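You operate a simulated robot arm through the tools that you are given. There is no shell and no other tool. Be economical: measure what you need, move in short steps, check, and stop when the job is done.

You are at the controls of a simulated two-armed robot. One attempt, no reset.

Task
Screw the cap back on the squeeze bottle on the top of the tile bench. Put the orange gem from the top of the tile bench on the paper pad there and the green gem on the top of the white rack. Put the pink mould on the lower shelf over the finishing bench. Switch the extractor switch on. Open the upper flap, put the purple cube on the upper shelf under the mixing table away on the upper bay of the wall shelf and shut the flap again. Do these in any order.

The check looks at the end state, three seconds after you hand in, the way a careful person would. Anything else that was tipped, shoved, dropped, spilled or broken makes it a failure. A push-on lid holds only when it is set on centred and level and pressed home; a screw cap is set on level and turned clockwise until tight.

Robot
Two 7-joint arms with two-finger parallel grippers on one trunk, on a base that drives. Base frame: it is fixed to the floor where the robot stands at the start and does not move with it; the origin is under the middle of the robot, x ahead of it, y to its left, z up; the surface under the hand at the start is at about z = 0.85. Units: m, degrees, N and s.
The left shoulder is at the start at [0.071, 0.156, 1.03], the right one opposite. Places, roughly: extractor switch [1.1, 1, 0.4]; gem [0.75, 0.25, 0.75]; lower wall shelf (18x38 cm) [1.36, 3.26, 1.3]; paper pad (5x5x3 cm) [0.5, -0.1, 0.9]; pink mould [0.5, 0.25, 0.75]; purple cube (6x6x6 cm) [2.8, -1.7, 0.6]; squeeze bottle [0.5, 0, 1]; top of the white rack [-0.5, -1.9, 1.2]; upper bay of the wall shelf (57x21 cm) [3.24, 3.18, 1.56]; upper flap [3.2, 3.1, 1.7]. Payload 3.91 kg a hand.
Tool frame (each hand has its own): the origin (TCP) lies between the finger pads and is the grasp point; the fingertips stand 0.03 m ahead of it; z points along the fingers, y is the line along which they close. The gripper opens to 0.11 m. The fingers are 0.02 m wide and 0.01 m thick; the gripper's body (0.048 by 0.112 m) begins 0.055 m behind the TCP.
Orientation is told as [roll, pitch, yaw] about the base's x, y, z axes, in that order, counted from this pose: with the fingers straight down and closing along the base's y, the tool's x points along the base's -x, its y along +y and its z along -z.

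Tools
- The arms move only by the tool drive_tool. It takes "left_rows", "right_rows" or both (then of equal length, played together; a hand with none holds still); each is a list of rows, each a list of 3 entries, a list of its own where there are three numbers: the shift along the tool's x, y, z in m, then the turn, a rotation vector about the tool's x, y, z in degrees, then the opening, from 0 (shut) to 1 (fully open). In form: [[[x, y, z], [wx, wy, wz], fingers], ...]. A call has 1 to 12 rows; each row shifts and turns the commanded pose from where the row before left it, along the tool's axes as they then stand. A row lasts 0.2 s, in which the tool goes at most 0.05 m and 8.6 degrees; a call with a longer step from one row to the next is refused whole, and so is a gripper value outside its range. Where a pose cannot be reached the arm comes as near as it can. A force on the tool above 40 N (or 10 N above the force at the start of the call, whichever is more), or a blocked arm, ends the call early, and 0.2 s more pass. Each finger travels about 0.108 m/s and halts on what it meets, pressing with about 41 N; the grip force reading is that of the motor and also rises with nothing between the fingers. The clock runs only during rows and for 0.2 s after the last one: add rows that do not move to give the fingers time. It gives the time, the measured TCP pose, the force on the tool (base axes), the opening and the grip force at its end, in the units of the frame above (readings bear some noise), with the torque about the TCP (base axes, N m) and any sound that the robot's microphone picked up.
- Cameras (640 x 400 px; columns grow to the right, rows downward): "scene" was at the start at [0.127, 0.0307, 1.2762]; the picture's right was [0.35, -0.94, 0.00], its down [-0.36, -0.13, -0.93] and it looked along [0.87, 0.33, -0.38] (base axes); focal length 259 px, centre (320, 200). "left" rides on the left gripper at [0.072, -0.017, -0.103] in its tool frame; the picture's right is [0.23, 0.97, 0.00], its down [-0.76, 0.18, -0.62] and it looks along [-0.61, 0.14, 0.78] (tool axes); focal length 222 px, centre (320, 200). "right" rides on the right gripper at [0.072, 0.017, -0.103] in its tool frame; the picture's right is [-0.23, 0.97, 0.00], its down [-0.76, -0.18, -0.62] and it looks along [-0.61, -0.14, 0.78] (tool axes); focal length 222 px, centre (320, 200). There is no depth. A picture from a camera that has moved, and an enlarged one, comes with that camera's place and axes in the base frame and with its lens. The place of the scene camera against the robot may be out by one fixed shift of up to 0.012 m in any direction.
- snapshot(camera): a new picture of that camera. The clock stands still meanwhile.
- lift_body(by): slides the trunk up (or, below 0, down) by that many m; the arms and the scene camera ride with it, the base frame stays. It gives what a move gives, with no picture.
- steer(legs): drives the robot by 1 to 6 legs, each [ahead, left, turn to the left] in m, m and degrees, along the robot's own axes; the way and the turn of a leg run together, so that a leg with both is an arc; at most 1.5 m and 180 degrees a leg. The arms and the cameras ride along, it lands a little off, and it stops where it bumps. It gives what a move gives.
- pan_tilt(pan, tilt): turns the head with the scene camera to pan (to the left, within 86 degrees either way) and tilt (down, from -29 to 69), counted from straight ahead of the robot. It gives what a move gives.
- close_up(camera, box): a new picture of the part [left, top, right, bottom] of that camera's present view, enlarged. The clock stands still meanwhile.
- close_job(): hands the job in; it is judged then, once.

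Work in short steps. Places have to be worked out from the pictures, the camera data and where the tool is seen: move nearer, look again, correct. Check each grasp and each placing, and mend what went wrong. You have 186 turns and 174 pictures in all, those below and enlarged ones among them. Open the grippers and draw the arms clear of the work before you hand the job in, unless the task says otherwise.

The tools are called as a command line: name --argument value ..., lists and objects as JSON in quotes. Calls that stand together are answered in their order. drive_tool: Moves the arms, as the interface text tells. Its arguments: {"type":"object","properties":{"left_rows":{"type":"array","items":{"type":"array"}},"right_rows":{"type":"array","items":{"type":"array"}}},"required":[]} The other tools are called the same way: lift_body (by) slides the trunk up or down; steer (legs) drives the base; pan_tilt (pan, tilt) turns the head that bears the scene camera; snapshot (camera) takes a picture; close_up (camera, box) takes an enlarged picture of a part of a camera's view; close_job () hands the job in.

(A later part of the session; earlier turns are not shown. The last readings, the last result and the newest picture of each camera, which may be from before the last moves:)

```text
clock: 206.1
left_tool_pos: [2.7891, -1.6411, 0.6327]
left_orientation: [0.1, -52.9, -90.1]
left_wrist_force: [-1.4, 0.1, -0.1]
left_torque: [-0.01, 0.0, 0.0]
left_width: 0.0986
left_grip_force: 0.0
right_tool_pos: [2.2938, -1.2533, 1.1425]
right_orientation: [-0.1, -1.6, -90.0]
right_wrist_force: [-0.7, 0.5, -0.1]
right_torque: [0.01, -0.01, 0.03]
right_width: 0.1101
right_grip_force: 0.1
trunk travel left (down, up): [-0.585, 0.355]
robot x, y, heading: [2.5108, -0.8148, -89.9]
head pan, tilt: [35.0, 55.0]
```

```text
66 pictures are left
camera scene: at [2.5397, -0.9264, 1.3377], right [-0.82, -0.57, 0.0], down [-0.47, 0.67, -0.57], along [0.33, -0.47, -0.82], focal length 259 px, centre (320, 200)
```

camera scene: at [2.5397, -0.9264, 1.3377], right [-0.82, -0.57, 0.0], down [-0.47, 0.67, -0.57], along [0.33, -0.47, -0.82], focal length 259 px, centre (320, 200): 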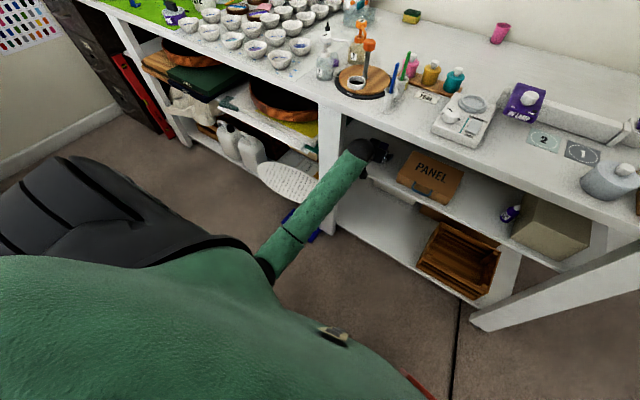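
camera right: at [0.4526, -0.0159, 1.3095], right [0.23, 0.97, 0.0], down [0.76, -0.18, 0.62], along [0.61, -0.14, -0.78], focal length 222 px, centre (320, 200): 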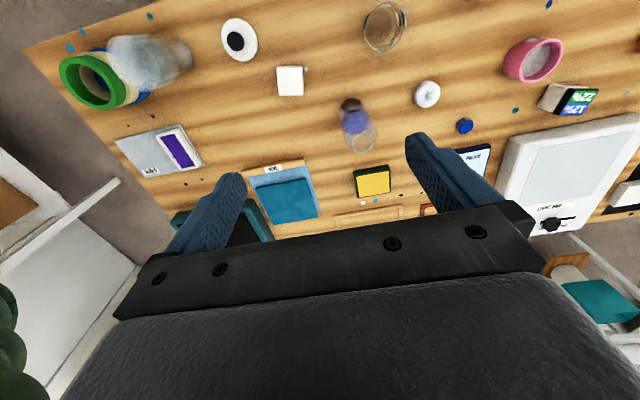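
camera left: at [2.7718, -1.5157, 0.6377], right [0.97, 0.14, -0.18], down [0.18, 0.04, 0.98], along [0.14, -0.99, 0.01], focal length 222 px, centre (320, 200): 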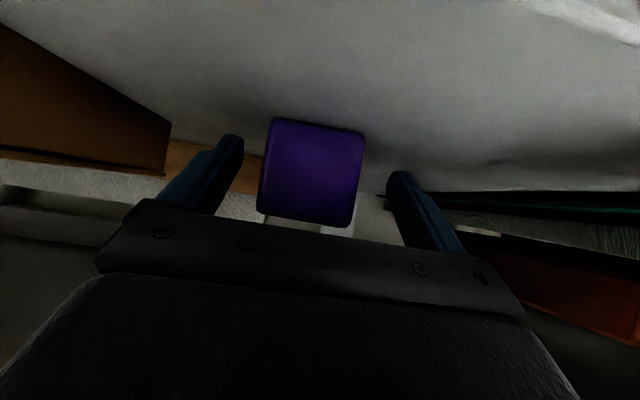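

Front face at y≈-1.656; advance 0.045 and close.

drive_tool --left_rows '[[[-0.014, -0.002, 0.018], [0, 0, 0], 0.9], [[-0.013, 0, 0.018], [0, 0, 0], 0.9], [[0, 0, 0], [0, 0, 0], 0.7], [[0, 0, 0], [0, 0, 0], 0.55], [[0, 0, 0], [0, 0, 0], 0.48], [[0, 0, 0], [0, 0, 0], 0.48]]'

snapshot --camera "left"

```text
clock: 207.5
left_tool_pos: [2.7868, -1.6872, 0.6339]
left_orientation: [0.1, -52.9, -90.3]
left_wrist_force: [-0.6, 0.3, 0.0]
left_torque: [0.0, 0.01, -0.01]
left_width: 0.0531
left_grip_force: 0.3
right_tool_pos: [2.2927, -1.2515, 1.1429]
right_orientation: [-0.2, -1.5, -90.1]
right_wrist_force: [0.1, 0.4, -0.7]
right_torque: [-0.03, 0.02, -0.02]
right_width: 0.1101
right_grip_force: 0.0
trunk travel left (down, up): [-0.585, 0.355]
robot x, y, heading: [2.509, -0.8123, -89.9]
head pan, tilt: [35.0, 55.0]
```

```text
65 pictures are left
camera left: at [2.77, -1.5606, 0.638], right [0.97, 0.14, -0.18], down [0.18, 0.04, 0.98], along [0.14, -0.99, 0.01], focal length 222 px, centre (320, 200)
```

left: 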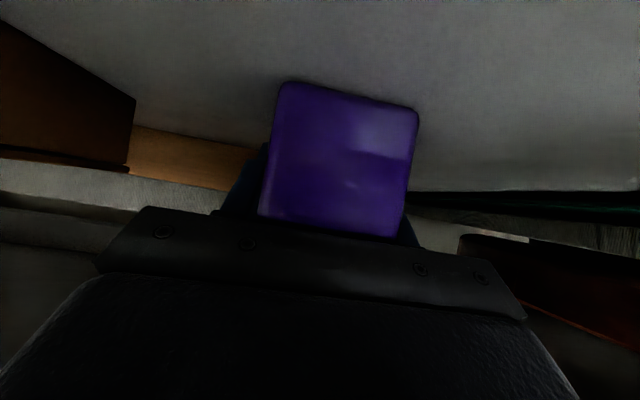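

The fingers reached 0.053 without force; I close a little further to see whether they meet the cube.

drive_tool --left_rows '[[[0, 0, 0], [0, 0, 0], 0.44], [[0, 0, 0], [0, 0, 0], 0.4], [[0, 0, 0], [0, 0, 0], 0.4]]'

snapshot --camera "left"

```text
clock: 208.3
left_tool_pos: [2.7855, -1.6856, 0.6334]
left_orientation: [0.1, -53.0, -90.2]
left_wrist_force: [-1.1, -0.1, -0.3]
left_torque: [-0.04, 0.05, -0.01]
left_width: 0.0518
left_grip_force: 41.1
right_tool_pos: [2.2935, -1.2521, 1.1429]
right_orientation: [-0.1, -1.5, -90.1]
right_wrist_force: [-0.6, -0.3, 0.4]
right_torque: [-0.03, 0.01, -0.01]
right_width: 0.1101
right_grip_force: 0.1
trunk travel left (down, up): [-0.585, 0.355]
robot x, y, heading: [2.5093, -0.8115, -90.1]
head pan, tilt: [35.0, 55.0]
```

```text
64 pictures are left
camera left: at [2.7701, -1.5605, 0.6381], right [0.97, 0.14, -0.18], down [0.18, 0.04, 0.98], along [0.14, -0.99, 0.01], focal length 222 px, centre (320, 200)
```

left: 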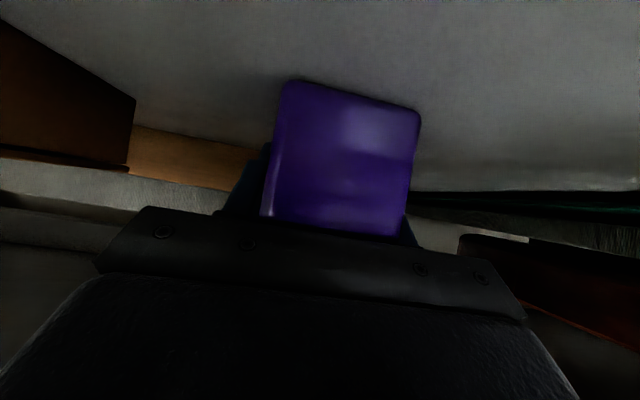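

Gripped (cube is 5.2 cm). I lift 2.5 cm and withdraw straight back.

drive_tool --left_rows '[[[-0.012, 0, -0.009], [0, 0, 0], 0.4], [[-0.008, 0, -0.006], [0, 0, 0], 0.4], [[0.027, 0, -0.036], [0, 0, 0], 0.4], [[0.027, 0, -0.036], [0, 0, 0], 0.4], [[0.027, 0, -0.036], [0, 0, 0], 0.4], [[0.027, 0, -0.036], [0, 0, 0], 0.4], [[0.027, 0, -0.036], [0, 0, 0], 0.4], [[0.027, 0, -0.036], [0, 0, 0], 0.4]]'

snapshot --camera "scene"

```text
clock: 210.1
left_tool_pos: [2.7848, -1.4139, 0.6591]
left_orientation: [0.1, -53.0, -90.2]
left_wrist_force: [0.5, -0.4, -1.9]
left_torque: [-0.06, -0.03, 0.02]
left_width: 0.0519
left_grip_force: 41.3
right_tool_pos: [2.2925, -1.2501, 1.1437]
right_orientation: [-0.1, -1.6, -90.1]
right_wrist_force: [-1.0, 0.2, 1.0]
right_torque: [-0.02, 0.0, 0.01]
right_width: 0.1099
right_grip_force: 0.1
trunk travel left (down, up): [-0.585, 0.355]
robot x, y, heading: [2.5102, -0.8161, -89.9]
head pan, tilt: [35.0, 55.0]
```

```text
63 pictures are left
camera scene: at [2.5396, -0.9246, 1.338], right [-0.82, -0.57, 0.0], down [-0.47, 0.67, -0.57], along [0.33, -0.47, -0.82], focal length 259 px, centre (320, 200)
```

scene: 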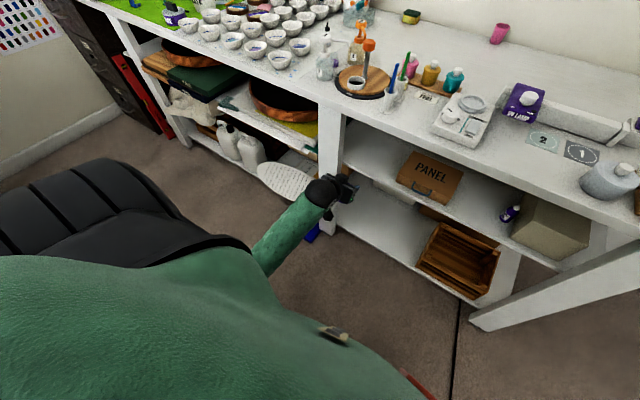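

I raise the trunk and arm so the cube clears the table items, then drive around the floor plug as before.

lift_body --by 0.35

drive_tool --left_rows '[[[-0.04, 0, -0.02], [0, 0, 0], 0.4], [[-0.04, 0, -0.02], [0, 0, 0], 0.4], [[-0.04, 0, -0.02], [0, 0, 0], 0.4], [[-0.04, 0, -0.02], [0, 0, 0], 0.4]]'

```text
clock: 213.6
left_tool_pos: [2.7855, -1.4151, 1.0085]
left_orientation: [0.1, -52.9, -90.2]
left_wrist_force: [0.5, 0.7, -1.1]
left_torque: [-0.03, 0.02, 0.03]
left_width: 0.0517
left_grip_force: 40.6
right_tool_pos: [2.293, -1.2521, 1.4926]
right_orientation: [-0.1, -1.6, -90.0]
right_wrist_force: [-0.6, -0.1, -0.2]
right_torque: [0.02, -0.02, -0.01]
right_width: 0.1101
right_grip_force: 0.0
trunk travel left (down, up): [-0.935, 0.005]
robot x, y, heading: [2.5112, -0.812, -89.9]
head pan, tilt: [35.0, 55.0]
```

```text
clock: 214.6
left_tool_pos: [2.7869, -1.4474, 1.1822]
left_orientation: [0.2, -52.9, -90.1]
left_wrist_force: [0.1, -0.4, -0.7]
left_torque: [-0.04, 0.01, -0.03]
left_width: 0.0518
left_grip_force: 40.7
right_tool_pos: [2.2935, -1.2534, 1.4925]
right_orientation: [-0.1, -1.6, -90.1]
right_wrist_force: [-0.4, -0.2, -0.6]
right_torque: [0.0, 0.02, -0.02]
right_width: 0.1099
right_grip_force: 0.1
trunk travel left (down, up): [-0.935, 0.005]
robot x, y, heading: [2.5062, -0.8116, -89.6]
head pan, tilt: [35.0, 55.0]
```

I drive: forward to y=-1.0, west, north to y≈0.9, then east a bit and turn to face west toward the pour bench to find the extractor switch.

steer --legs '[[0.19, 0, 0], [0, -1.02, 0], [-1.5, 0, 0], [-0.4, 0, 0], [0, 0.35, 0], [0, 0, -90]]'

pan_tilt --pan 0 --tilt 50

snapshot --camera "scene"

```text
clock: 235.7
left_tool_pos: [1.2172, 0.6191, 1.183]
left_orientation: [0.1, -52.9, -179.7]
left_wrist_force: [0.0, -0.8, -0.8]
left_torque: [-0.02, 0.03, 0.0]
left_width: 0.0514
left_grip_force: 41.1
right_tool_pos: [1.4081, 1.1139, 1.4931]
right_orientation: [-0.1, -1.7, -179.5]
right_wrist_force: [-0.5, -0.6, 0.2]
right_torque: [-0.03, -0.02, -0.04]
right_width: 0.1099
right_grip_force: 0.1
trunk travel left (down, up): [-0.935, 0.005]
robot x, y, heading: [1.8491, 0.9051, -179.6]
head pan, tilt: [35.0, 55.0]
```

```text
clock: 236.7
left_tool_pos: [1.2169, 0.6197, 1.1821]
left_orientation: [0.2, -52.9, -179.8]
left_wrist_force: [-0.3, -1.0, -1.5]
left_torque: [0.0, 0.03, -0.07]
left_width: 0.0516
left_grip_force: 41.8
right_tool_pos: [1.4086, 1.1139, 1.4944]
right_orientation: [0.0, -1.7, -179.6]
right_wrist_force: [-0.6, -0.3, -0.4]
right_torque: [0.02, 0.01, 0.01]
right_width: 0.1096
right_grip_force: 0.0
trunk travel left (down, up): [-0.935, 0.005]
robot x, y, heading: [1.8491, 0.9039, -179.5]
head pan, tilt: [0.0, 50.0]
```

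```text
62 pictures are left
camera scene: at [1.7107, 0.8984, 1.6944], right [-0.01, 1.0, 0.0], down [0.77, 0.01, -0.64], along [-0.64, -0.01, -0.77], focal length 259 px, centre (320, 200)
```

scene: 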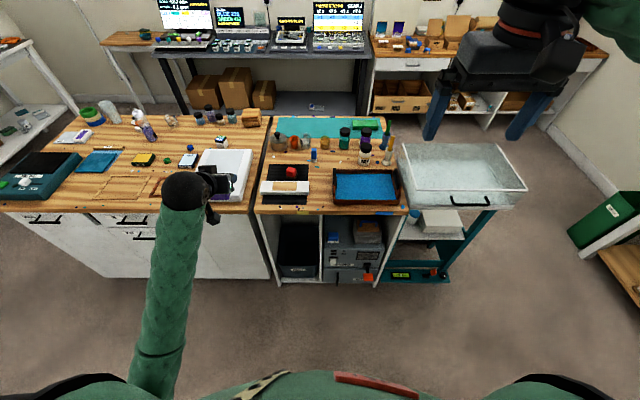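

There are grey units in the pour bench's cupboard; I zoom in to find the switch.

close_up --camera "scene" --box '[260, 200, 460, 300]'

```text
3.20 times, centred on (360, 250) of scene
camera zoom: at [1.7107, 0.8984, 1.6944], right [-0.01, 1.0, 0.0], down [0.77, 0.01, -0.64], along [-0.64, -0.01, -0.77], focal length 828 px, centre (192, 40)
```

zoom: 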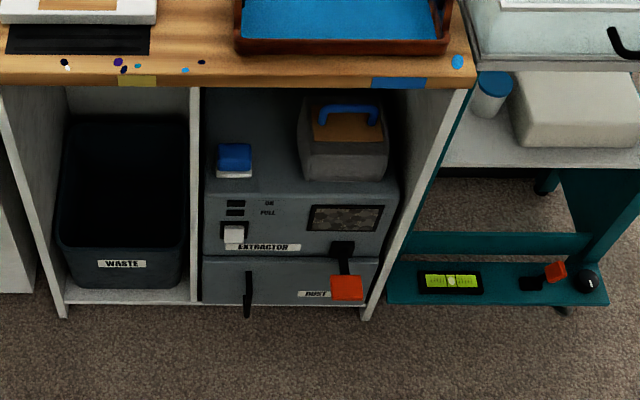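

The extractor's white switch is at about (1.08, 0.96, 0.43). I shift left 0.15 m, lower the trunk 0.55 m, and bring the right hand there.

steer --legs '[[0, 0.15, 0]]'

lift_body --by -0.4

lift_body --by -0.15

pan_tilt --pan -12 --tilt 40

snapshot --camera "scene"

```text
clock: 238.1
left_tool_pos: [1.219, 0.4701, 1.1833]
left_orientation: [0.2, -52.9, -179.8]
left_wrist_force: [0.0, 0.4, -1.8]
left_torque: [0.0, 0.0, 0.02]
left_width: 0.0516
left_grip_force: 40.3
right_tool_pos: [1.41, 0.9659, 1.4934]
right_orientation: [0.0, -1.7, -179.6]
right_wrist_force: [1.0, 0.2, -0.7]
right_torque: [-0.01, 0.0, 0.0]
right_width: 0.1101
right_grip_force: 0.1
trunk travel left (down, up): [-0.935, 0.005]
robot x, y, heading: [1.8531, 0.7489, -179.6]
head pan, tilt: [0.0, 50.0]
```

```text
clock: 241.9
left_tool_pos: [1.2185, 0.469, 0.7825]
left_orientation: [0.1, -52.9, -179.6]
left_wrist_force: [0.3, -0.3, -1.6]
left_torque: [-0.01, 0.03, -0.02]
left_width: 0.0517
left_grip_force: 40.7
right_tool_pos: [1.4106, 0.963, 1.0925]
right_orientation: [0.0, -1.6, -179.6]
right_wrist_force: [-0.9, -0.1, -0.5]
right_torque: [0.02, 0.01, 0.0]
right_width: 0.11
right_grip_force: 0.1
trunk travel left (down, up): [-0.535, 0.405]
robot x, y, heading: [1.8529, 0.7494, -179.3]
head pan, tilt: [0.0, 50.0]
```

```text
clock: 243.7
left_tool_pos: [1.2186, 0.4688, 0.6323]
left_orientation: [0.1, -53.0, -179.6]
left_wrist_force: [-0.1, -0.3, -1.8]
left_torque: [-0.01, 0.04, -0.03]
left_width: 0.0514
left_grip_force: 40.4
right_tool_pos: [1.4102, 0.9625, 0.9433]
right_orientation: [-0.1, -1.6, -179.6]
right_wrist_force: [0.2, -0.8, 0.1]
right_torque: [0.0, 0.0, 0.01]
right_width: 0.1101
right_grip_force: 0.0
trunk travel left (down, up): [-0.385, 0.555]
robot x, y, heading: [1.8504, 0.7501, -179.5]
head pan, tilt: [0.0, 50.0]
```

```text
clock: 244.4
left_tool_pos: [1.2183, 0.4685, 0.6325]
left_orientation: [0.1, -52.9, -179.7]
left_wrist_force: [0.2, -1.0, -1.4]
left_torque: [0.0, 0.04, 0.03]
left_width: 0.0517
left_grip_force: 40.6
right_tool_pos: [1.4096, 0.9625, 0.9429]
right_orientation: [-0.1, -1.7, -179.6]
right_wrist_force: [0.2, -0.4, -0.5]
right_torque: [-0.01, 0.02, -0.01]
right_width: 0.1104
right_grip_force: 0.0
trunk travel left (down, up): [-0.385, 0.555]
robot x, y, heading: [1.8492, 0.754, -179.3]
head pan, tilt: [-12.0, 40.0]
```

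```text
60 pictures are left
camera scene: at [1.706, 0.7648, 1.1585], right [0.2, 0.98, 0.0], down [0.63, -0.13, -0.77], along [-0.75, 0.15, -0.64], focal length 259 px, centre (320, 200)
```

scene: 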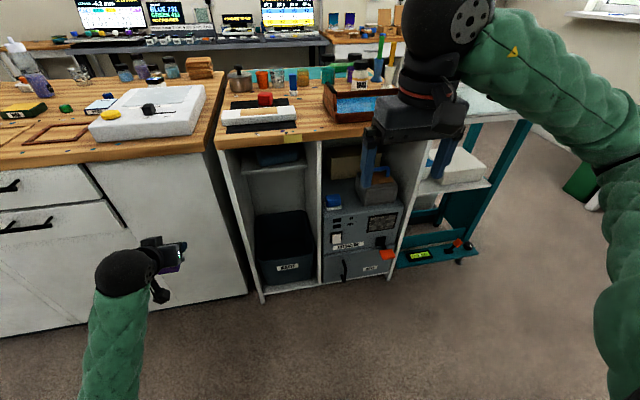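

close_up --camera "scene" --box '[310, 180, 410, 280]'

```text
4.00 times, centred on (360, 230) of scene
camera zoom: at [1.706, 0.7648, 1.1585], right [0.2, 0.98, 0.0], down [0.63, -0.13, -0.77], along [-0.75, 0.15, -0.64], focal length 1036 px, centre (160, 80)
```

zoom: 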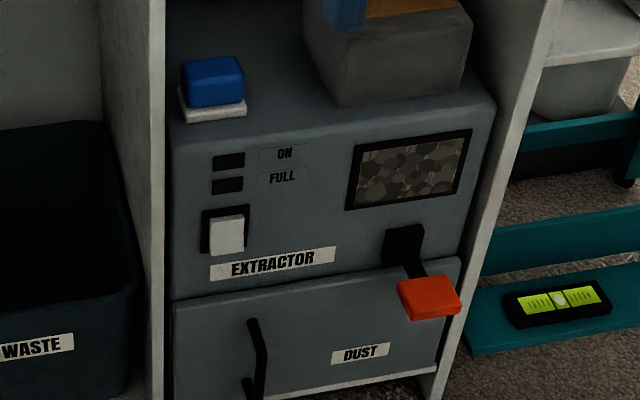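

The switch is a white rocker in a black frame beneath ON/FULL lamps. I bring the right hand down in front of it and tilt it to see it with the hand camera.

drive_tool --right_rows '[[[-0.015, 0, 0.045], [0, 0, 0], 0], [[-0.015, 0, 0.045], [0, 0, 0], 0], [[-0.015, 0, 0.045], [0, 0, 0], 0], [[-0.015, 0, 0.045], [0, 0, 0], 0], [[-0.015, 0, 0.045], [0, 0, 0], 0], [[-0.015, 0, 0.045], [0, 0, 0], 0], [[-0.01, 0, 0.045], [0, 0, 0], 0], [[-0.01, 0, 0.045], [0, 0, 0], 0], [[0, 0, 0.045], [0, 0, 0], 0]]'

drive_tool --right_rows '[[[0, 0, 0], [0, -7.5, 0], 0], [[0, 0, 0], [0, -7.5, 0], 0], [[0, 0, 0], [0, -7.5, 0], 0], [[0, 0, 0], [0, -7.5, 0], 0], [[0, 0, 0], [0, -7.5, 0], 0], [[0, 0, 0], [0, -7.5, 0], 0], [[0, 0, 0], [0, -7.5, 0], 0]]'

snapshot --camera "right"

```text
clock: 246.4
left_tool_pos: [1.2176, 0.4689, 0.632]
left_orientation: [0.1, -52.9, -179.7]
left_wrist_force: [0.8, 0.5, -1.7]
left_torque: [-0.01, 0.06, -0.01]
left_width: 0.0517
left_grip_force: 40.7
right_tool_pos: [1.2886, 0.9631, 0.5421]
right_orientation: [0.0, -1.7, -179.6]
right_wrist_force: [-0.5, 0.3, -0.3]
right_torque: [0.03, 0.01, 0.01]
right_width: 0.0001
right_grip_force: 37.2
trunk travel left (down, up): [-0.385, 0.555]
robot x, y, heading: [1.8493, 0.7499, -179.6]
head pan, tilt: [-12.0, 40.0]
```

```text
clock: 248.0
left_tool_pos: [1.2195, 0.4698, 0.6325]
left_orientation: [0.1, -52.9, -179.7]
left_wrist_force: [0.7, 0.1, -0.7]
left_torque: [0.02, 0.02, 0.0]
left_width: 0.0517
left_grip_force: 40.6
right_tool_pos: [1.2891, 0.9616, 0.5404]
right_orientation: [0.0, -39.2, -179.5]
right_wrist_force: [0.5, 0.2, 0.1]
right_torque: [-0.01, 0.03, 0.01]
right_width: 0.0
right_grip_force: 38.1
right hand out of reach, approached as far as the arm can: row 6, 7
trunk travel left (down, up): [-0.385, 0.555]
robot x, y, heading: [1.8509, 0.7506, -179.7]
head pan, tilt: [-12.0, 40.0]
```

```text
58 pictures are left
camera right: at [1.4099, 0.9468, 0.5762], right [-0.17, -0.98, 0.14], down [-0.2, 0.18, 0.96], along [-0.97, 0.14, -0.22], focal length 222 px, centre (320, 200)
```

right: 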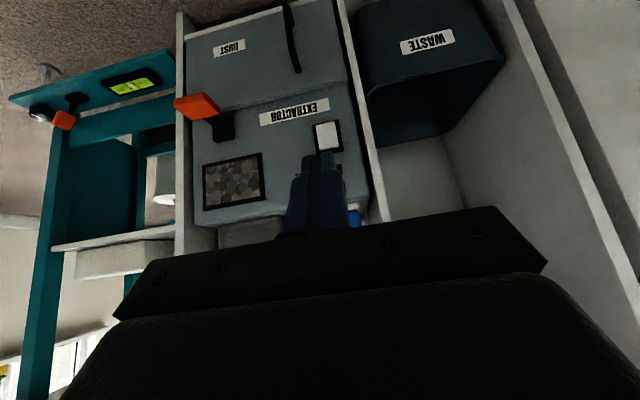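

close_up --camera "right" --box '[250, 80, 400, 200]'

```text
3.33 times, centred on (325, 140) of right
camera zoom: at [1.4099, 0.9468, 0.5762], right [-0.17, -0.98, 0.14], down [-0.2, 0.18, 0.96], along [-0.97, 0.14, -0.22], focal length 740 px, centre (303, 400)
```

zoom: 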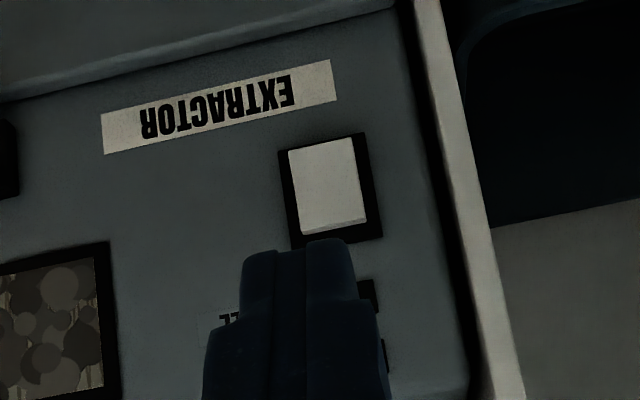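

The rocker's top edge appears to stand proud, so pressing its upper half should switch it on; the ON lamp will tell. I advance closer, flattening the tilt.

drive_tool --right_rows '[[[-0.0107, 0, 0.0345], [0, 0, 0], 0], [[-0.0107, 0, 0.0345], [0, 0, 0], 0], [[-0.0107, 0, 0.0345], [0, 0, 0], 0], [[0, 0, 0], [0, -8, 0], 0], [[0, 0, 0], [0, -8, 0], 0], [[0, 0, 0], [0, 0, 0], 0]]'

snapshot --camera "right"

close_up --camera "scene" --box '[310, 180, 410, 280]'

```text
clock: 249.4
left_tool_pos: [1.2185, 0.4688, 0.6319]
left_orientation: [0.0, -52.9, -179.7]
left_wrist_force: [0.1, -0.6, -2.1]
left_torque: [0.03, 0.04, 0.03]
left_width: 0.0517
left_grip_force: 40.9
right_tool_pos: [1.198, 0.9624, 0.4811]
right_orientation: [-0.2, -39.0, -179.6]
right_wrist_force: [0.3, -0.4, 0.1]
right_torque: [0.01, -0.01, 0.04]
right_width: 0.0002
right_grip_force: 37.8
right hand out of reach, approached as far as the arm can: row 4, 5
trunk travel left (down, up): [-0.385, 0.555]
robot x, y, heading: [1.8499, 0.7514, -179.7]
head pan, tilt: [-12.0, 40.0]
```

```text
56 pictures are left
camera right: at [1.3184, 0.9461, 0.5149], right [-0.17, -0.98, 0.14], down [-0.2, 0.17, 0.96], along [-0.97, 0.13, -0.22], focal length 222 px, centre (320, 200)
```

right: 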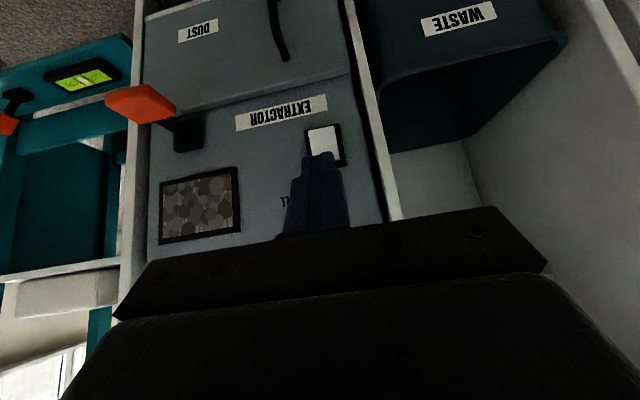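

```text
4.00 times, centred on (360, 230) of scene
camera zoom: at [1.706, 0.7648, 1.1585], right [0.2, 0.98, 0.0], down [0.63, -0.13, -0.77], along [-0.75, 0.15, -0.64], focal length 1036 px, centre (160, 80)
```

zoom: 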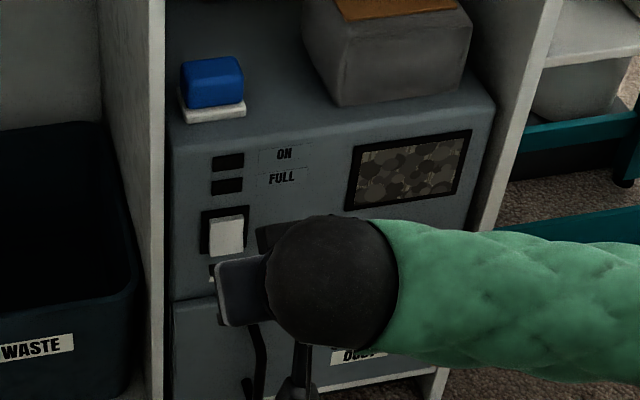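

The tool can't flatten beyond 39° here, which is fine. I bring the closed fingertips to just in front of the rocker's upper half.

drive_tool --right_rows '[[[-0.0089, 0, 0.0308], [0, 0, 0], 0], [[-0.0089, 0, 0.0308], [0, 0, 0], 0], [[-0.0089, 0, 0.0308], [0, 0, 0], 0], [[0, 0, 0], [0, 0, 0], 0]]'

close_up --camera "right" --box '[250, 80, 400, 200]'

close_up --camera "scene" --box '[310, 180, 410, 280]'

```text
clock: 250.4
left_tool_pos: [1.2186, 0.4679, 0.6318]
left_orientation: [0.1, -52.9, -179.7]
left_wrist_force: [-0.2, 0.5, -1.7]
left_torque: [-0.03, 0.06, 0.02]
left_width: 0.0518
left_grip_force: 40.5
right_tool_pos: [1.1175, 0.9607, 0.4276]
right_orientation: [-0.1, -39.1, -179.5]
right_wrist_force: [-0.7, -0.7, 0.4]
right_torque: [0.0, 0.03, 0.02]
right_width: 0.0001
right_grip_force: 37.5
trunk travel left (down, up): [-0.385, 0.555]
robot x, y, heading: [1.8485, 0.7487, -179.4]
head pan, tilt: [-12.0, 40.0]
```

```text
3.33 times, centred on (325, 140) of right
camera zoom: at [1.2383, 0.945, 0.462], right [-0.17, -0.98, 0.14], down [-0.2, 0.17, 0.96], along [-0.97, 0.14, -0.22], focal length 740 px, centre (303, 400)
```

zoom: 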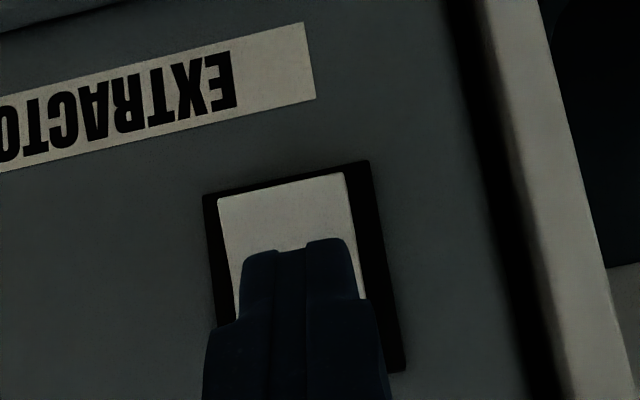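

```text
4.00 times, centred on (360, 230) of scene
camera zoom: at [1.7059, 0.7648, 1.1585], right [0.2, 0.98, 0.0], down [0.63, -0.13, -0.77], along [-0.75, 0.15, -0.64], focal length 1036 px, centre (160, 80)
```

zoom: 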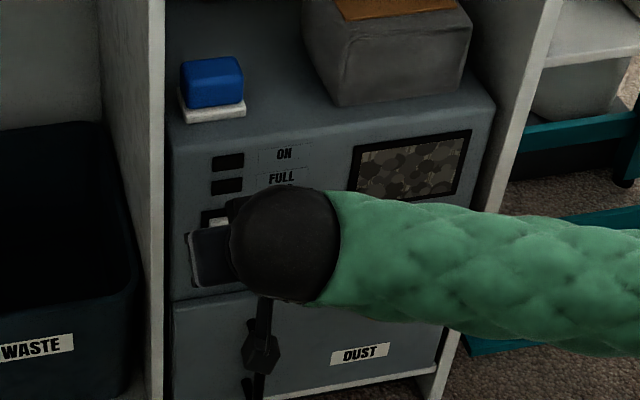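

The tip faces the rocker's upper part; I push forward in 5 mm steps.

drive_tool --right_rows '[[[-0.0039, -0.004, 0.0032], [0, 0, 0], 0], [[-0.0039, 0, 0.0032], [0, 0, 0], 0], [[-0.0039, 0, 0.0032], [0, 0, 0], 0], [[-0.0039, 0, 0.0032], [0, 0, 0], 0], [[-0.0039, 0, 0.0032], [0, 0, 0], 0], [[-0.0039, 0, 0.0032], [0, 0, 0], 0]]'

close_up --camera "scene" --box '[310, 180, 410, 280]'

```text
clock: 251.8
left_tool_pos: [1.2181, 0.4685, 0.6327]
left_orientation: [0.1, -53.0, -179.7]
left_wrist_force: [1.1, 0.1, -1.9]
left_torque: [0.06, 0.04, 0.01]
left_width: 0.0515
left_grip_force: 41.1
right_tool_pos: [1.0884, 0.9644, 0.4266]
right_orientation: [-0.1, -39.1, -179.4]
right_wrist_force: [-0.4, 0.7, 0.0]
right_torque: [0.0, 0.0, -0.02]
right_width: 0.0001
right_grip_force: 37.7
trunk travel left (down, up): [-0.385, 0.555]
robot x, y, heading: [1.8531, 0.7523, -179.4]
head pan, tilt: [-12.0, 40.0]
```

```text
4.00 times, centred on (360, 230) of scene
camera zoom: at [1.706, 0.7648, 1.1585], right [0.2, 0.98, 0.0], down [0.63, -0.13, -0.77], along [-0.75, 0.15, -0.64], focal length 1036 px, centre (160, 80)
```

zoom: 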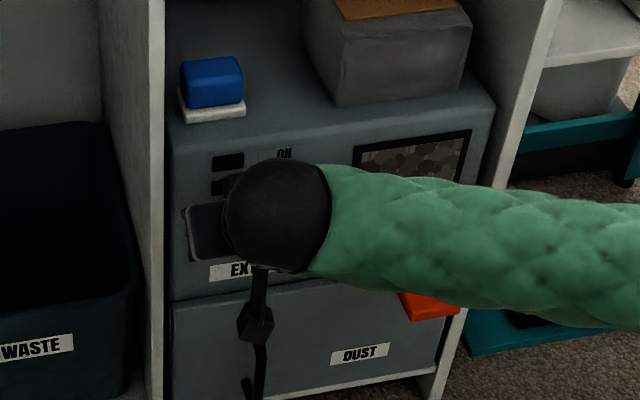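

No contact yet (tip x≈1.07). I continue pushing in small steps.

drive_tool --right_rows '[[[-0.0031, 0, 0.0025], [0, 0, 0], 0], [[-0.0031, 0, 0.0025], [0, 0, 0], 0], [[-0.0031, 0, 0.0025], [0, 0, 0], 0], [[-0.0031, 0, 0.0025], [0, 0, 0], 0], [[-0.0031, 0, 0.0025], [0, 0, 0], 0], [[-0.0031, 0, 0.0025], [0, 0, 0], 0], [[-0.0031, 0, 0.0025], [0, 0, 0], 0], [[-0.0031, 0, 0.0025], [0, 0, 0], 0]]'

snapshot --camera "right"

```text
clock: 252.5
left_tool_pos: [1.2202, 0.4697, 0.6322]
left_orientation: [0.0, -53.0, -179.9]
left_wrist_force: [0.5, -0.6, -1.9]
left_torque: [0.01, 0.06, 0.01]
left_width: 0.0515
left_grip_force: 40.7
right_tool_pos: [1.0853, 0.9653, 0.4266]
right_orientation: [0.0, -38.9, -179.4]
right_wrist_force: [15.6, 1.8, 11.5]
right_torque: [0.15, -0.05, -0.04]
right_width: 0.0
right_grip_force: 37.5
trunk travel left (down, up): [-0.385, 0.555]
robot x, y, heading: [1.8527, 0.7486, -179.4]
head pan, tilt: [-12.0, 40.0]
stopped in row 3 (right hand): the force on the tool passed its limit at 47 N (the readings are from after the stop); the commanded pose is now the measured one
```

```text
51 pictures are left
camera right: at [1.2062, 0.949, 0.462], right [-0.17, -0.98, 0.14], down [-0.2, 0.18, 0.96], along [-0.96, 0.13, -0.23], focal length 222 px, centre (320, 200)
```

right: 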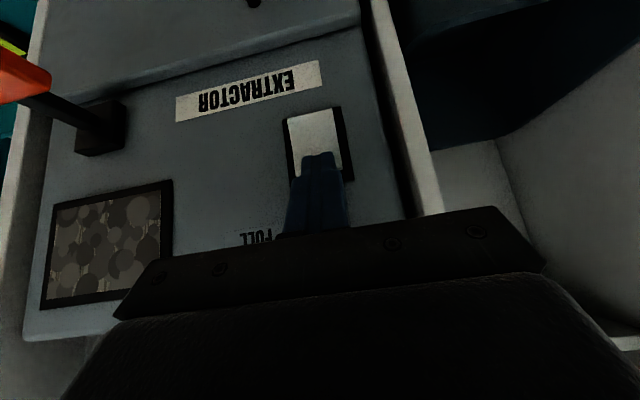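

Force peaked at 47 N. I back off a few cm and look at the rocker and the lamp.

drive_tool --right_rows '[[[0.0155, 0, -0.0126], [0, 0, 0], 0], [[0.023, 0, -0.019], [0, 0, 0], 0], [[0.023, 0, -0.019], [0, 0, 0], 0], [[0.023, 0, -0.019], [0, 0, 0], 0]]'

close_up --camera "scene" --box '[320, 190, 400, 260]'

close_up --camera "right" --box '[250, 80, 400, 200]'

```text
clock: 253.5
left_tool_pos: [1.2193, 0.4692, 0.6331]
left_orientation: [0.3, -52.9, -179.8]
left_wrist_force: [-0.2, 0.7, -2.4]
left_torque: [-0.05, 0.04, 0.05]
left_width: 0.0517
left_grip_force: 40.9
right_tool_pos: [1.1831, 0.9654, 0.4138]
right_orientation: [0.1, -37.9, -179.8]
right_wrist_force: [-5.6, 0.6, 6.7]
right_torque: [-0.09, -0.67, 0.05]
right_width: 0.0
right_grip_force: 38.2
right hand out of reach, approached as far as the arm can: row 4
trunk travel left (down, up): [-0.385, 0.555]
robot x, y, heading: [1.852, 0.7503, -179.6]
head pan, tilt: [-12.0, 40.0]
```

```text
5.71 times, centred on (360, 225) of scene
camera zoom: at [1.7061, 0.7666, 1.1586], right [0.2, 0.98, 0.0], down [0.63, -0.13, -0.77], along [-0.75, 0.15, -0.64], focal length 1479 px, centre (91, 57)
```

zoom: 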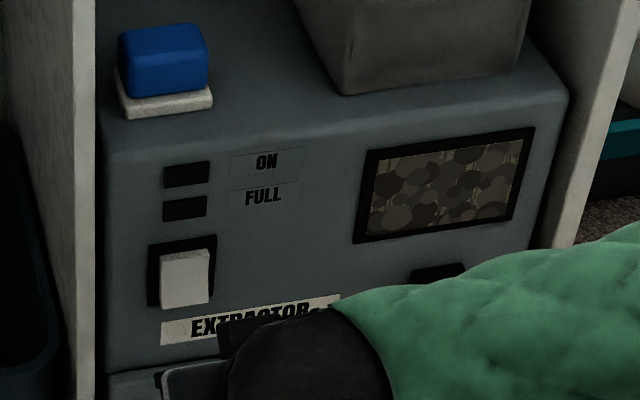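

```text
3.33 times, centred on (325, 140) of right
camera zoom: at [1.3032, 0.9488, 0.4518], right [-0.17, -0.97, 0.14], down [-0.22, 0.18, 0.96], along [-0.96, 0.14, -0.25], focal length 740 px, centre (303, 400)
```

zoom: 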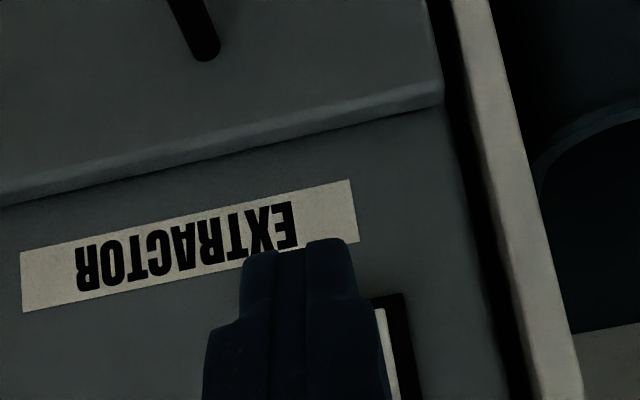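

Nothing changed: on closer view the rocker's lower end sticks out (upper end already in), so the lower half must be pressed. I re-aim 27 mm lower.

drive_tool --right_rows '[[[-0.02, 0, 0.0253], [0, 0, 0], 0], [[-0.02, 0, 0.0253], [0, 0, 0], 0], [[0, 0, 0], [0, 0, 0], 0]]'

close_up --camera "right" --box '[250, 80, 400, 200]'

```text
clock: 254.3
left_tool_pos: [1.2182, 0.4687, 0.6323]
left_orientation: [0.1, -52.9, -179.7]
left_wrist_force: [0.5, -0.7, -0.9]
left_torque: [-0.02, 0.07, 0.02]
left_width: 0.0516
left_grip_force: 41.6
right_tool_pos: [1.1117, 0.9636, 0.4114]
right_orientation: [-0.1, -38.9, -179.6]
right_wrist_force: [-0.5, -0.3, -0.2]
right_torque: [0.02, 0.0, 0.01]
right_width: 0.0
right_grip_force: 37.2
trunk travel left (down, up): [-0.385, 0.555]
robot x, y, heading: [1.8518, 0.7496, -179.7]
head pan, tilt: [-12.0, 40.0]
```

```text
3.33 times, centred on (325, 140) of right
camera zoom: at [1.233, 0.9488, 0.4469], right [-0.17, -0.98, 0.14], down [-0.2, 0.18, 0.96], along [-0.96, 0.13, -0.23], focal length 740 px, centre (303, 400)
```

zoom: 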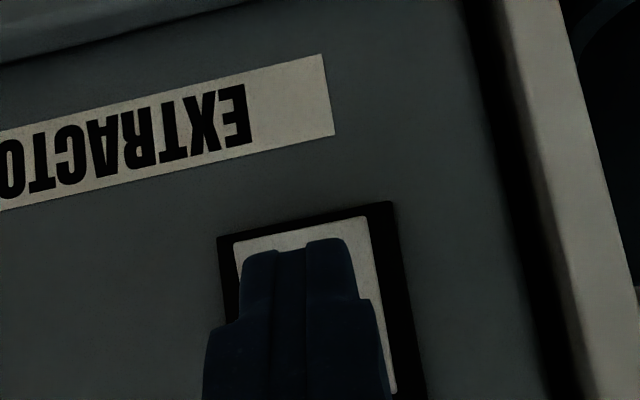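

Lower another 17 mm and 4 mm north, then push forward.

drive_tool --right_rows '[[[0.0107, -0.004, 0.0132], [0, 0, 0], 0], [[-0.0062, 0, 0.005], [0, 0, 0], 0], [[-0.0062, 0, 0.005], [0, 0, 0], 0], [[-0.0031, 0, 0.0025], [0, 0, 0], 0], [[-0.0031, 0, 0.0025], [0, 0, 0], 0], [[-0.0031, 0, 0.0025], [0, 0, 0], 0], [[-0.0031, 0, 0.0025], [0, 0, 0], 0], [[-0.0031, 0, 0.0025], [0, 0, 0], 0]]'

snapshot --camera "right"

```text
clock: 255.6
left_tool_pos: [1.2184, 0.4697, 0.6311]
left_orientation: [0.1, -52.9, -179.8]
left_wrist_force: [0.8, -0.5, -2.4]
left_torque: [-0.01, 0.05, 0.02]
left_width: 0.0517
left_grip_force: 41.1
right_tool_pos: [1.0886, 0.9699, 0.3914]
right_orientation: [0.0, -38.5, -179.5]
right_wrist_force: [1.8, 0.3, -0.9]
right_torque: [-0.01, -0.04, 0.03]
right_width: 0.0
right_grip_force: 37.2
trunk travel left (down, up): [-0.385, 0.555]
robot x, y, heading: [1.8486, 0.7518, -179.9]
head pan, tilt: [-12.0, 40.0]
heard: click
stopped in row 6 (right hand): the force on the tool passed its limit at 48 N (the readings are from after the stop); the commanded pose is now the measured one
```

```text
47 pictures are left
camera right: at [1.2099, 0.9531, 0.4277], right [-0.17, -0.98, 0.14], down [-0.21, 0.18, 0.96], along [-0.96, 0.13, -0.23], focal length 222 px, centre (320, 200)
```

right: 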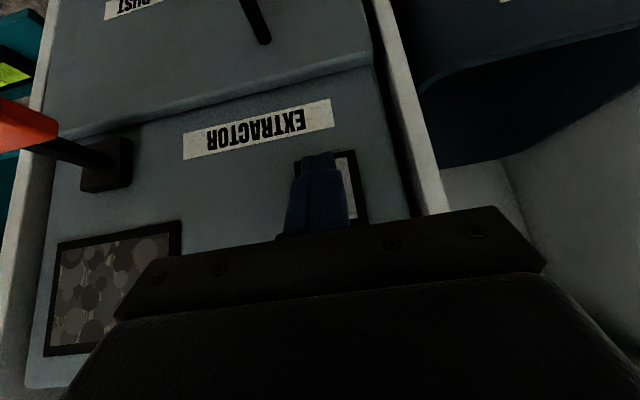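

A click was heard. I back off and check the lamp.

drive_tool --right_rows '[[[0.0155, 0, -0.0126], [0, 0, 0], 0], [[0.01, 0, -0.03], [0, 0, 0], 0], [[0.01, 0, -0.04], [0, 0, 0], 0], [[0.0, 0, -0.04], [0, 0, 0], 0], [[0, 0, -0.04], [0, 0, 0], 0]]'

close_up --camera "scene" --box '[320, 190, 400, 260]'

```text
clock: 256.8
left_tool_pos: [1.2184, 0.4692, 0.6324]
left_orientation: [0.1, -53.0, -179.8]
left_wrist_force: [0.6, 0.1, -0.9]
left_torque: [0.01, 0.05, -0.01]
left_width: 0.0516
left_grip_force: 41.2
right_tool_pos: [1.2191, 0.9698, 0.4966]
right_orientation: [0.0, -38.5, -179.6]
right_wrist_force: [-0.7, 0.1, 0.7]
right_torque: [-0.01, 0.01, -0.02]
right_width: 0.0001
right_grip_force: 38.2
trunk travel left (down, up): [-0.385, 0.555]
robot x, y, heading: [1.8499, 0.7498, -179.9]
head pan, tilt: [-12.0, 40.0]
```

```text
5.71 times, centred on (360, 225) of scene
camera zoom: at [1.7069, 0.7651, 1.1586], right [0.2, 0.98, 0.0], down [0.63, -0.13, -0.77], along [-0.75, 0.15, -0.64], focal length 1479 px, centre (91, 57)
```

zoom: 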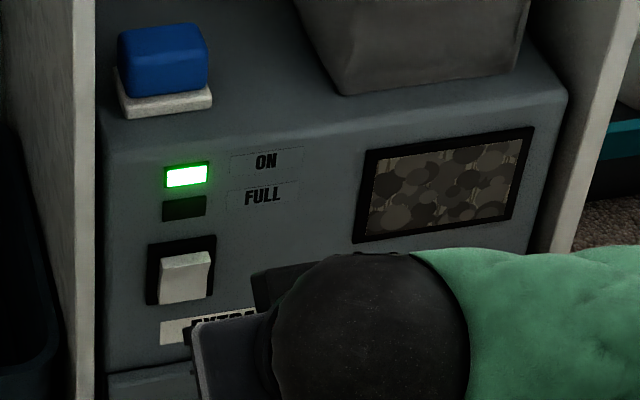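

The ON lamp is lit: switch done. Now I raise the right hand and trunk and drive to the wall cabinet.

lift_body --by 0.4

drive_tool --right_rows '[[[-0.02, 0, -0.045], [0, 0, 0], 0], [[-0.02, 0, -0.045], [0, 0, 0], 0], [[-0.02, 0, -0.04], [0, 0, 0], 0], [[-0.02, 0, -0.04], [0, 0, 0], 0]]'

lift_body --by 0.15

steer --legs '[[0, 0, -90.2], [1.45, 0, 0], [0, -1.2, 0]]'

pan_tilt --pan -15 --tilt 5

snapshot --camera "scene"

```text
clock: 260.7
left_tool_pos: [1.2185, 0.4703, 1.0314]
left_orientation: [0.0, -52.9, -179.8]
left_wrist_force: [0.3, 0.2, -1.1]
left_torque: [-0.01, 0.05, 0.02]
left_width: 0.0514
left_grip_force: 41.0
right_tool_pos: [1.2176, 0.969, 0.8972]
right_orientation: [0.0, -38.5, -179.4]
right_wrist_force: [0.0, 0.5, 0.4]
right_torque: [-0.04, -0.01, 0.02]
right_width: 0.0
right_grip_force: 37.3
trunk travel left (down, up): [-0.785, 0.155]
robot x, y, heading: [1.8501, 0.7505, -179.8]
head pan, tilt: [-12.0, 40.0]
```

```text
clock: 261.7
left_tool_pos: [1.2201, 0.4695, 1.0315]
left_orientation: [0.0, -53.0, -179.7]
left_wrist_force: [1.0, 0.7, -2.2]
left_torque: [0.01, 0.05, -0.02]
left_width: 0.0514
left_grip_force: 40.7
right_tool_pos: [1.2635, 0.9678, 1.082]
right_orientation: [0.0, -38.6, -179.6]
right_wrist_force: [-0.6, 0.4, -0.3]
right_torque: [0.01, -0.03, -0.01]
right_width: 0.0002
right_grip_force: 37.4
trunk travel left (down, up): [-0.785, 0.155]
robot x, y, heading: [1.848, 0.7533, -179.4]
head pan, tilt: [-12.0, 40.0]
```

```text
clock: 263.4
left_tool_pos: [1.2183, 0.4704, 1.1815]
left_orientation: [0.1, -52.8, -179.8]
left_wrist_force: [0.2, 0.3, -1.5]
left_torque: [0.0, 0.0, -0.03]
left_width: 0.0516
left_grip_force: 41.2
right_tool_pos: [1.2615, 0.9685, 1.2309]
right_orientation: [-0.1, -38.5, -179.5]
right_wrist_force: [0.0, 0.3, -0.9]
right_torque: [0.02, 0.0, -0.03]
right_width: 0.0
right_grip_force: 37.6
trunk travel left (down, up): [-0.935, 0.005]
robot x, y, heading: [1.8513, 0.7504, -179.6]
head pan, tilt: [-12.0, 40.0]
```

```text
clock: 280.1
left_tool_pos: [2.8005, 2.8171, 1.1821]
left_orientation: [0.1, -52.8, 87.8]
left_wrist_force: [0.8, -0.8, -0.7]
left_torque: [0.04, 0.02, 0.02]
left_width: 0.0516
left_grip_force: 40.7
right_tool_pos: [3.2964, 2.7519, 1.2306]
right_orientation: [-0.1, -38.5, 88.0]
right_wrist_force: [-0.3, -1.5, 0.5]
right_torque: [0.0, 0.04, -0.04]
right_width: 0.0
right_grip_force: 37.5
trunk travel left (down, up): [-0.935, 0.005]
robot x, y, heading: [3.054, 2.1737, 88.2]
head pan, tilt: [-12.0, 40.0]
```

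```text
clock: 281.1
left_tool_pos: [2.7993, 2.8177, 1.1812]
left_orientation: [0.1, -52.9, 87.9]
left_wrist_force: [0.8, 0.3, -1.0]
left_torque: [0.02, 0.03, 0.0]
left_width: 0.0513
left_grip_force: 40.6
right_tool_pos: [3.2955, 2.7514, 1.2315]
right_orientation: [0.0, -38.6, 88.1]
right_wrist_force: [-1.1, -0.5, 0.0]
right_torque: [-0.05, 0.01, 0.01]
right_width: 0.0
right_grip_force: 37.6
trunk travel left (down, up): [-0.935, 0.005]
robot x, y, heading: [3.0546, 2.1723, 88.0]
head pan, tilt: [-15.0, 5.0]
```

```text
45 pictures are left
camera scene: at [3.0717, 2.3091, 1.7642], right [0.96, -0.29, 0.0], down [-0.03, -0.08, -1.0], along [0.29, 0.95, -0.09], focal length 259 px, centre (320, 200)
```

scene: 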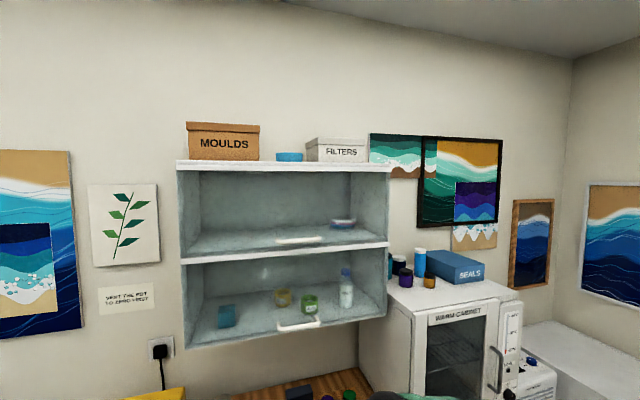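

Clear view. I zoom in to measure handle, bay and flap.

close_up --camera "scene" --box '[170, 145, 400, 275]'

```text
2.78 times, centred on (285, 210) of scene
camera zoom: at [3.0717, 2.3091, 1.7642], right [0.96, -0.29, 0.0], down [-0.03, -0.08, -1.0], along [0.29, 0.95, -0.09], focal length 720 px, centre (417, 172)
```

zoom: 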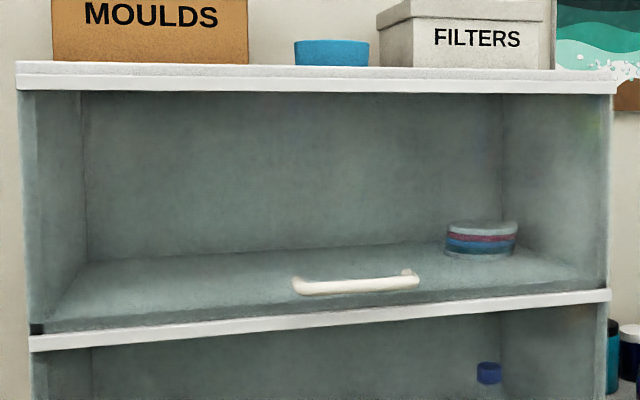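

Handle bar ≈ (3.22, ~3.00, 1.588), length ≈0.13; bay floor ≈1.55, hinge ≈1.78. I square up the robot, raise the right hand and start pitching it horizontal.

steer --legs '[[0.06, 0, 2]]'

drive_tool --right_rows '[[[-0.031, 0, -0.039], [0, 0, 0], 0], [[-0.031, 0, -0.039], [0, 0, 0], 0], [[-0.031, 0, -0.039], [0, 0, 0], 0], [[-0.031, 0, -0.039], [0, 0, 0], 0], [[-0.031, 0, -0.039], [0, 0, 0], 0], [[-0.031, 0, -0.039], [0, 0, 0], 0], [[0, 0, 0], [0, -8.5, 0], 0.5], [[0, 0, 0], [0, -8.5, 0], 0.5], [[0, 0, 0], [0, -8.5, 0], 0.5], [[0, 0, 0], [0, -8.5, 0], 0.5]]'

```text
clock: 282.1
left_tool_pos: [2.7789, 2.8616, 1.1847]
left_orientation: [0.1, -53.1, 89.9]
left_wrist_force: [0.0, -2.0, -2.0]
left_torque: [0.0, 0.0, 0.02]
left_width: 0.0516
left_grip_force: 41.4
right_tool_pos: [3.2766, 2.8143, 1.2335]
right_orientation: [0.0, -38.7, 90.1]
right_wrist_force: [0.2, -0.3, 0.3]
right_torque: [0.0, 0.03, -0.01]
right_width: 0.0001
right_grip_force: 37.4
trunk travel left (down, up): [-0.935, 0.005]
robot x, y, heading: [3.053, 2.2294, 89.7]
head pan, tilt: [-15.0, 5.0]
```

```text
clock: 284.3
left_tool_pos: [2.7785, 2.8645, 1.1819]
left_orientation: [0.2, -53.0, 89.7]
left_wrist_force: [-0.6, 0.2, -0.9]
left_torque: [0.02, -0.01, 0.0]
left_width: 0.0516
left_grip_force: 40.5
right_tool_pos: [3.2764, 2.8595, 1.5464]
right_orientation: [-0.1, -72.7, 89.9]
right_wrist_force: [0.5, 0.0, 0.7]
right_torque: [0.0, 0.0, 0.03]
right_width: 0.055
right_grip_force: 0.0
right hand out of reach, approached as far as the arm can: row 8, 9, 10
trunk travel left (down, up): [-0.935, 0.005]
robot x, y, heading: [3.0536, 2.2311, 89.9]
head pan, tilt: [-15.0, 5.0]
```

Pitch −72.7° reached. I continue to −90° and roll the gripper −90° so the fingers close vertically.

drive_tool --right_rows '[[[0, 0, 0], [0, -8.5, 0], 0.5], [[0, 0, 0], [0, -8.5, 0], 0.5], [[0, 0, 0], [0, 0, -8.5], 0.5], [[0, 0, 0], [0, 0, -8.5], 0.5], [[0, 0, 0], [0, 0, -8.5], 0.5], [[0, 0, 0], [0, 0, -8.5], 0.5], [[0, 0, 0], [0, 0, -8.5], 0.5], [[0, 0, 0], [0, 0, -8.5], 0.5], [[0, 0, 0], [0, 0, -8.5], 0.5], [[0, 0, 0], [0, 0, -8.5], 0.5], [[0, 0, 0], [0, 0, -8.5], 0.5], [[0, 0, 0], [0, 0, -8.5], 0.5]]'

snapshot --camera "right"

snapshot --camera "scene"

```text
clock: 286.9
left_tool_pos: [2.7788, 2.8668, 1.1818]
left_orientation: [0.1, -52.7, 89.6]
left_wrist_force: [-0.1, 0.3, -1.8]
left_torque: [0.06, -0.01, 0.0]
left_width: 0.0516
left_grip_force: 41.0
right_tool_pos: [3.2737, 2.8816, 1.527]
right_orientation: [-81.5, -4.8, 179.4]
right_wrist_force: [0.0, 1.0, 3.9]
right_torque: [-0.29, -0.03, 0.03]
right_width: 0.0548
right_grip_force: 0.0
right hand out of reach, approached as far as the arm can: row 1, 2
trunk travel left (down, up): [-0.935, 0.005]
robot x, y, heading: [3.0549, 2.2287, 89.9]
head pan, tilt: [-15.0, 5.0]
```

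```text
43 pictures are left
camera right: at [3.3446, 2.7755, 1.5194], right [-0.31, -0.14, -0.94], down [-0.74, -0.58, 0.33], along [-0.59, 0.8, 0.08], focal length 222 px, centre (320, 200)
```

right: 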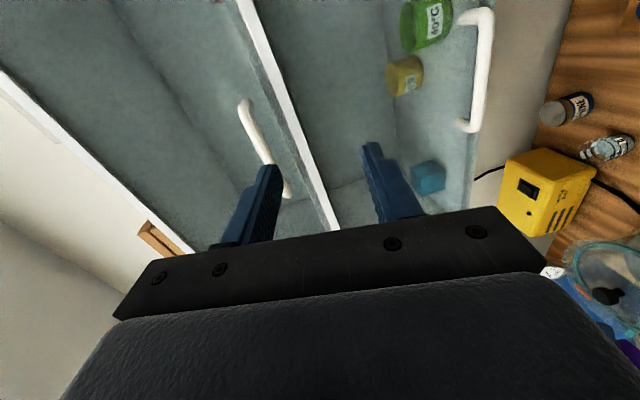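

```text
42 pictures are left
camera scene: at [3.0687, 2.3704, 1.7642], right [0.97, -0.26, 0.0], down [-0.02, -0.09, -1.0], along [0.26, 0.96, -0.09], focal length 259 px, centre (320, 200)
```

scene: 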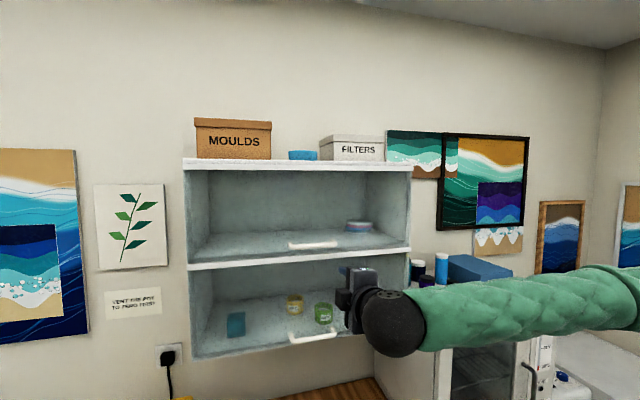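

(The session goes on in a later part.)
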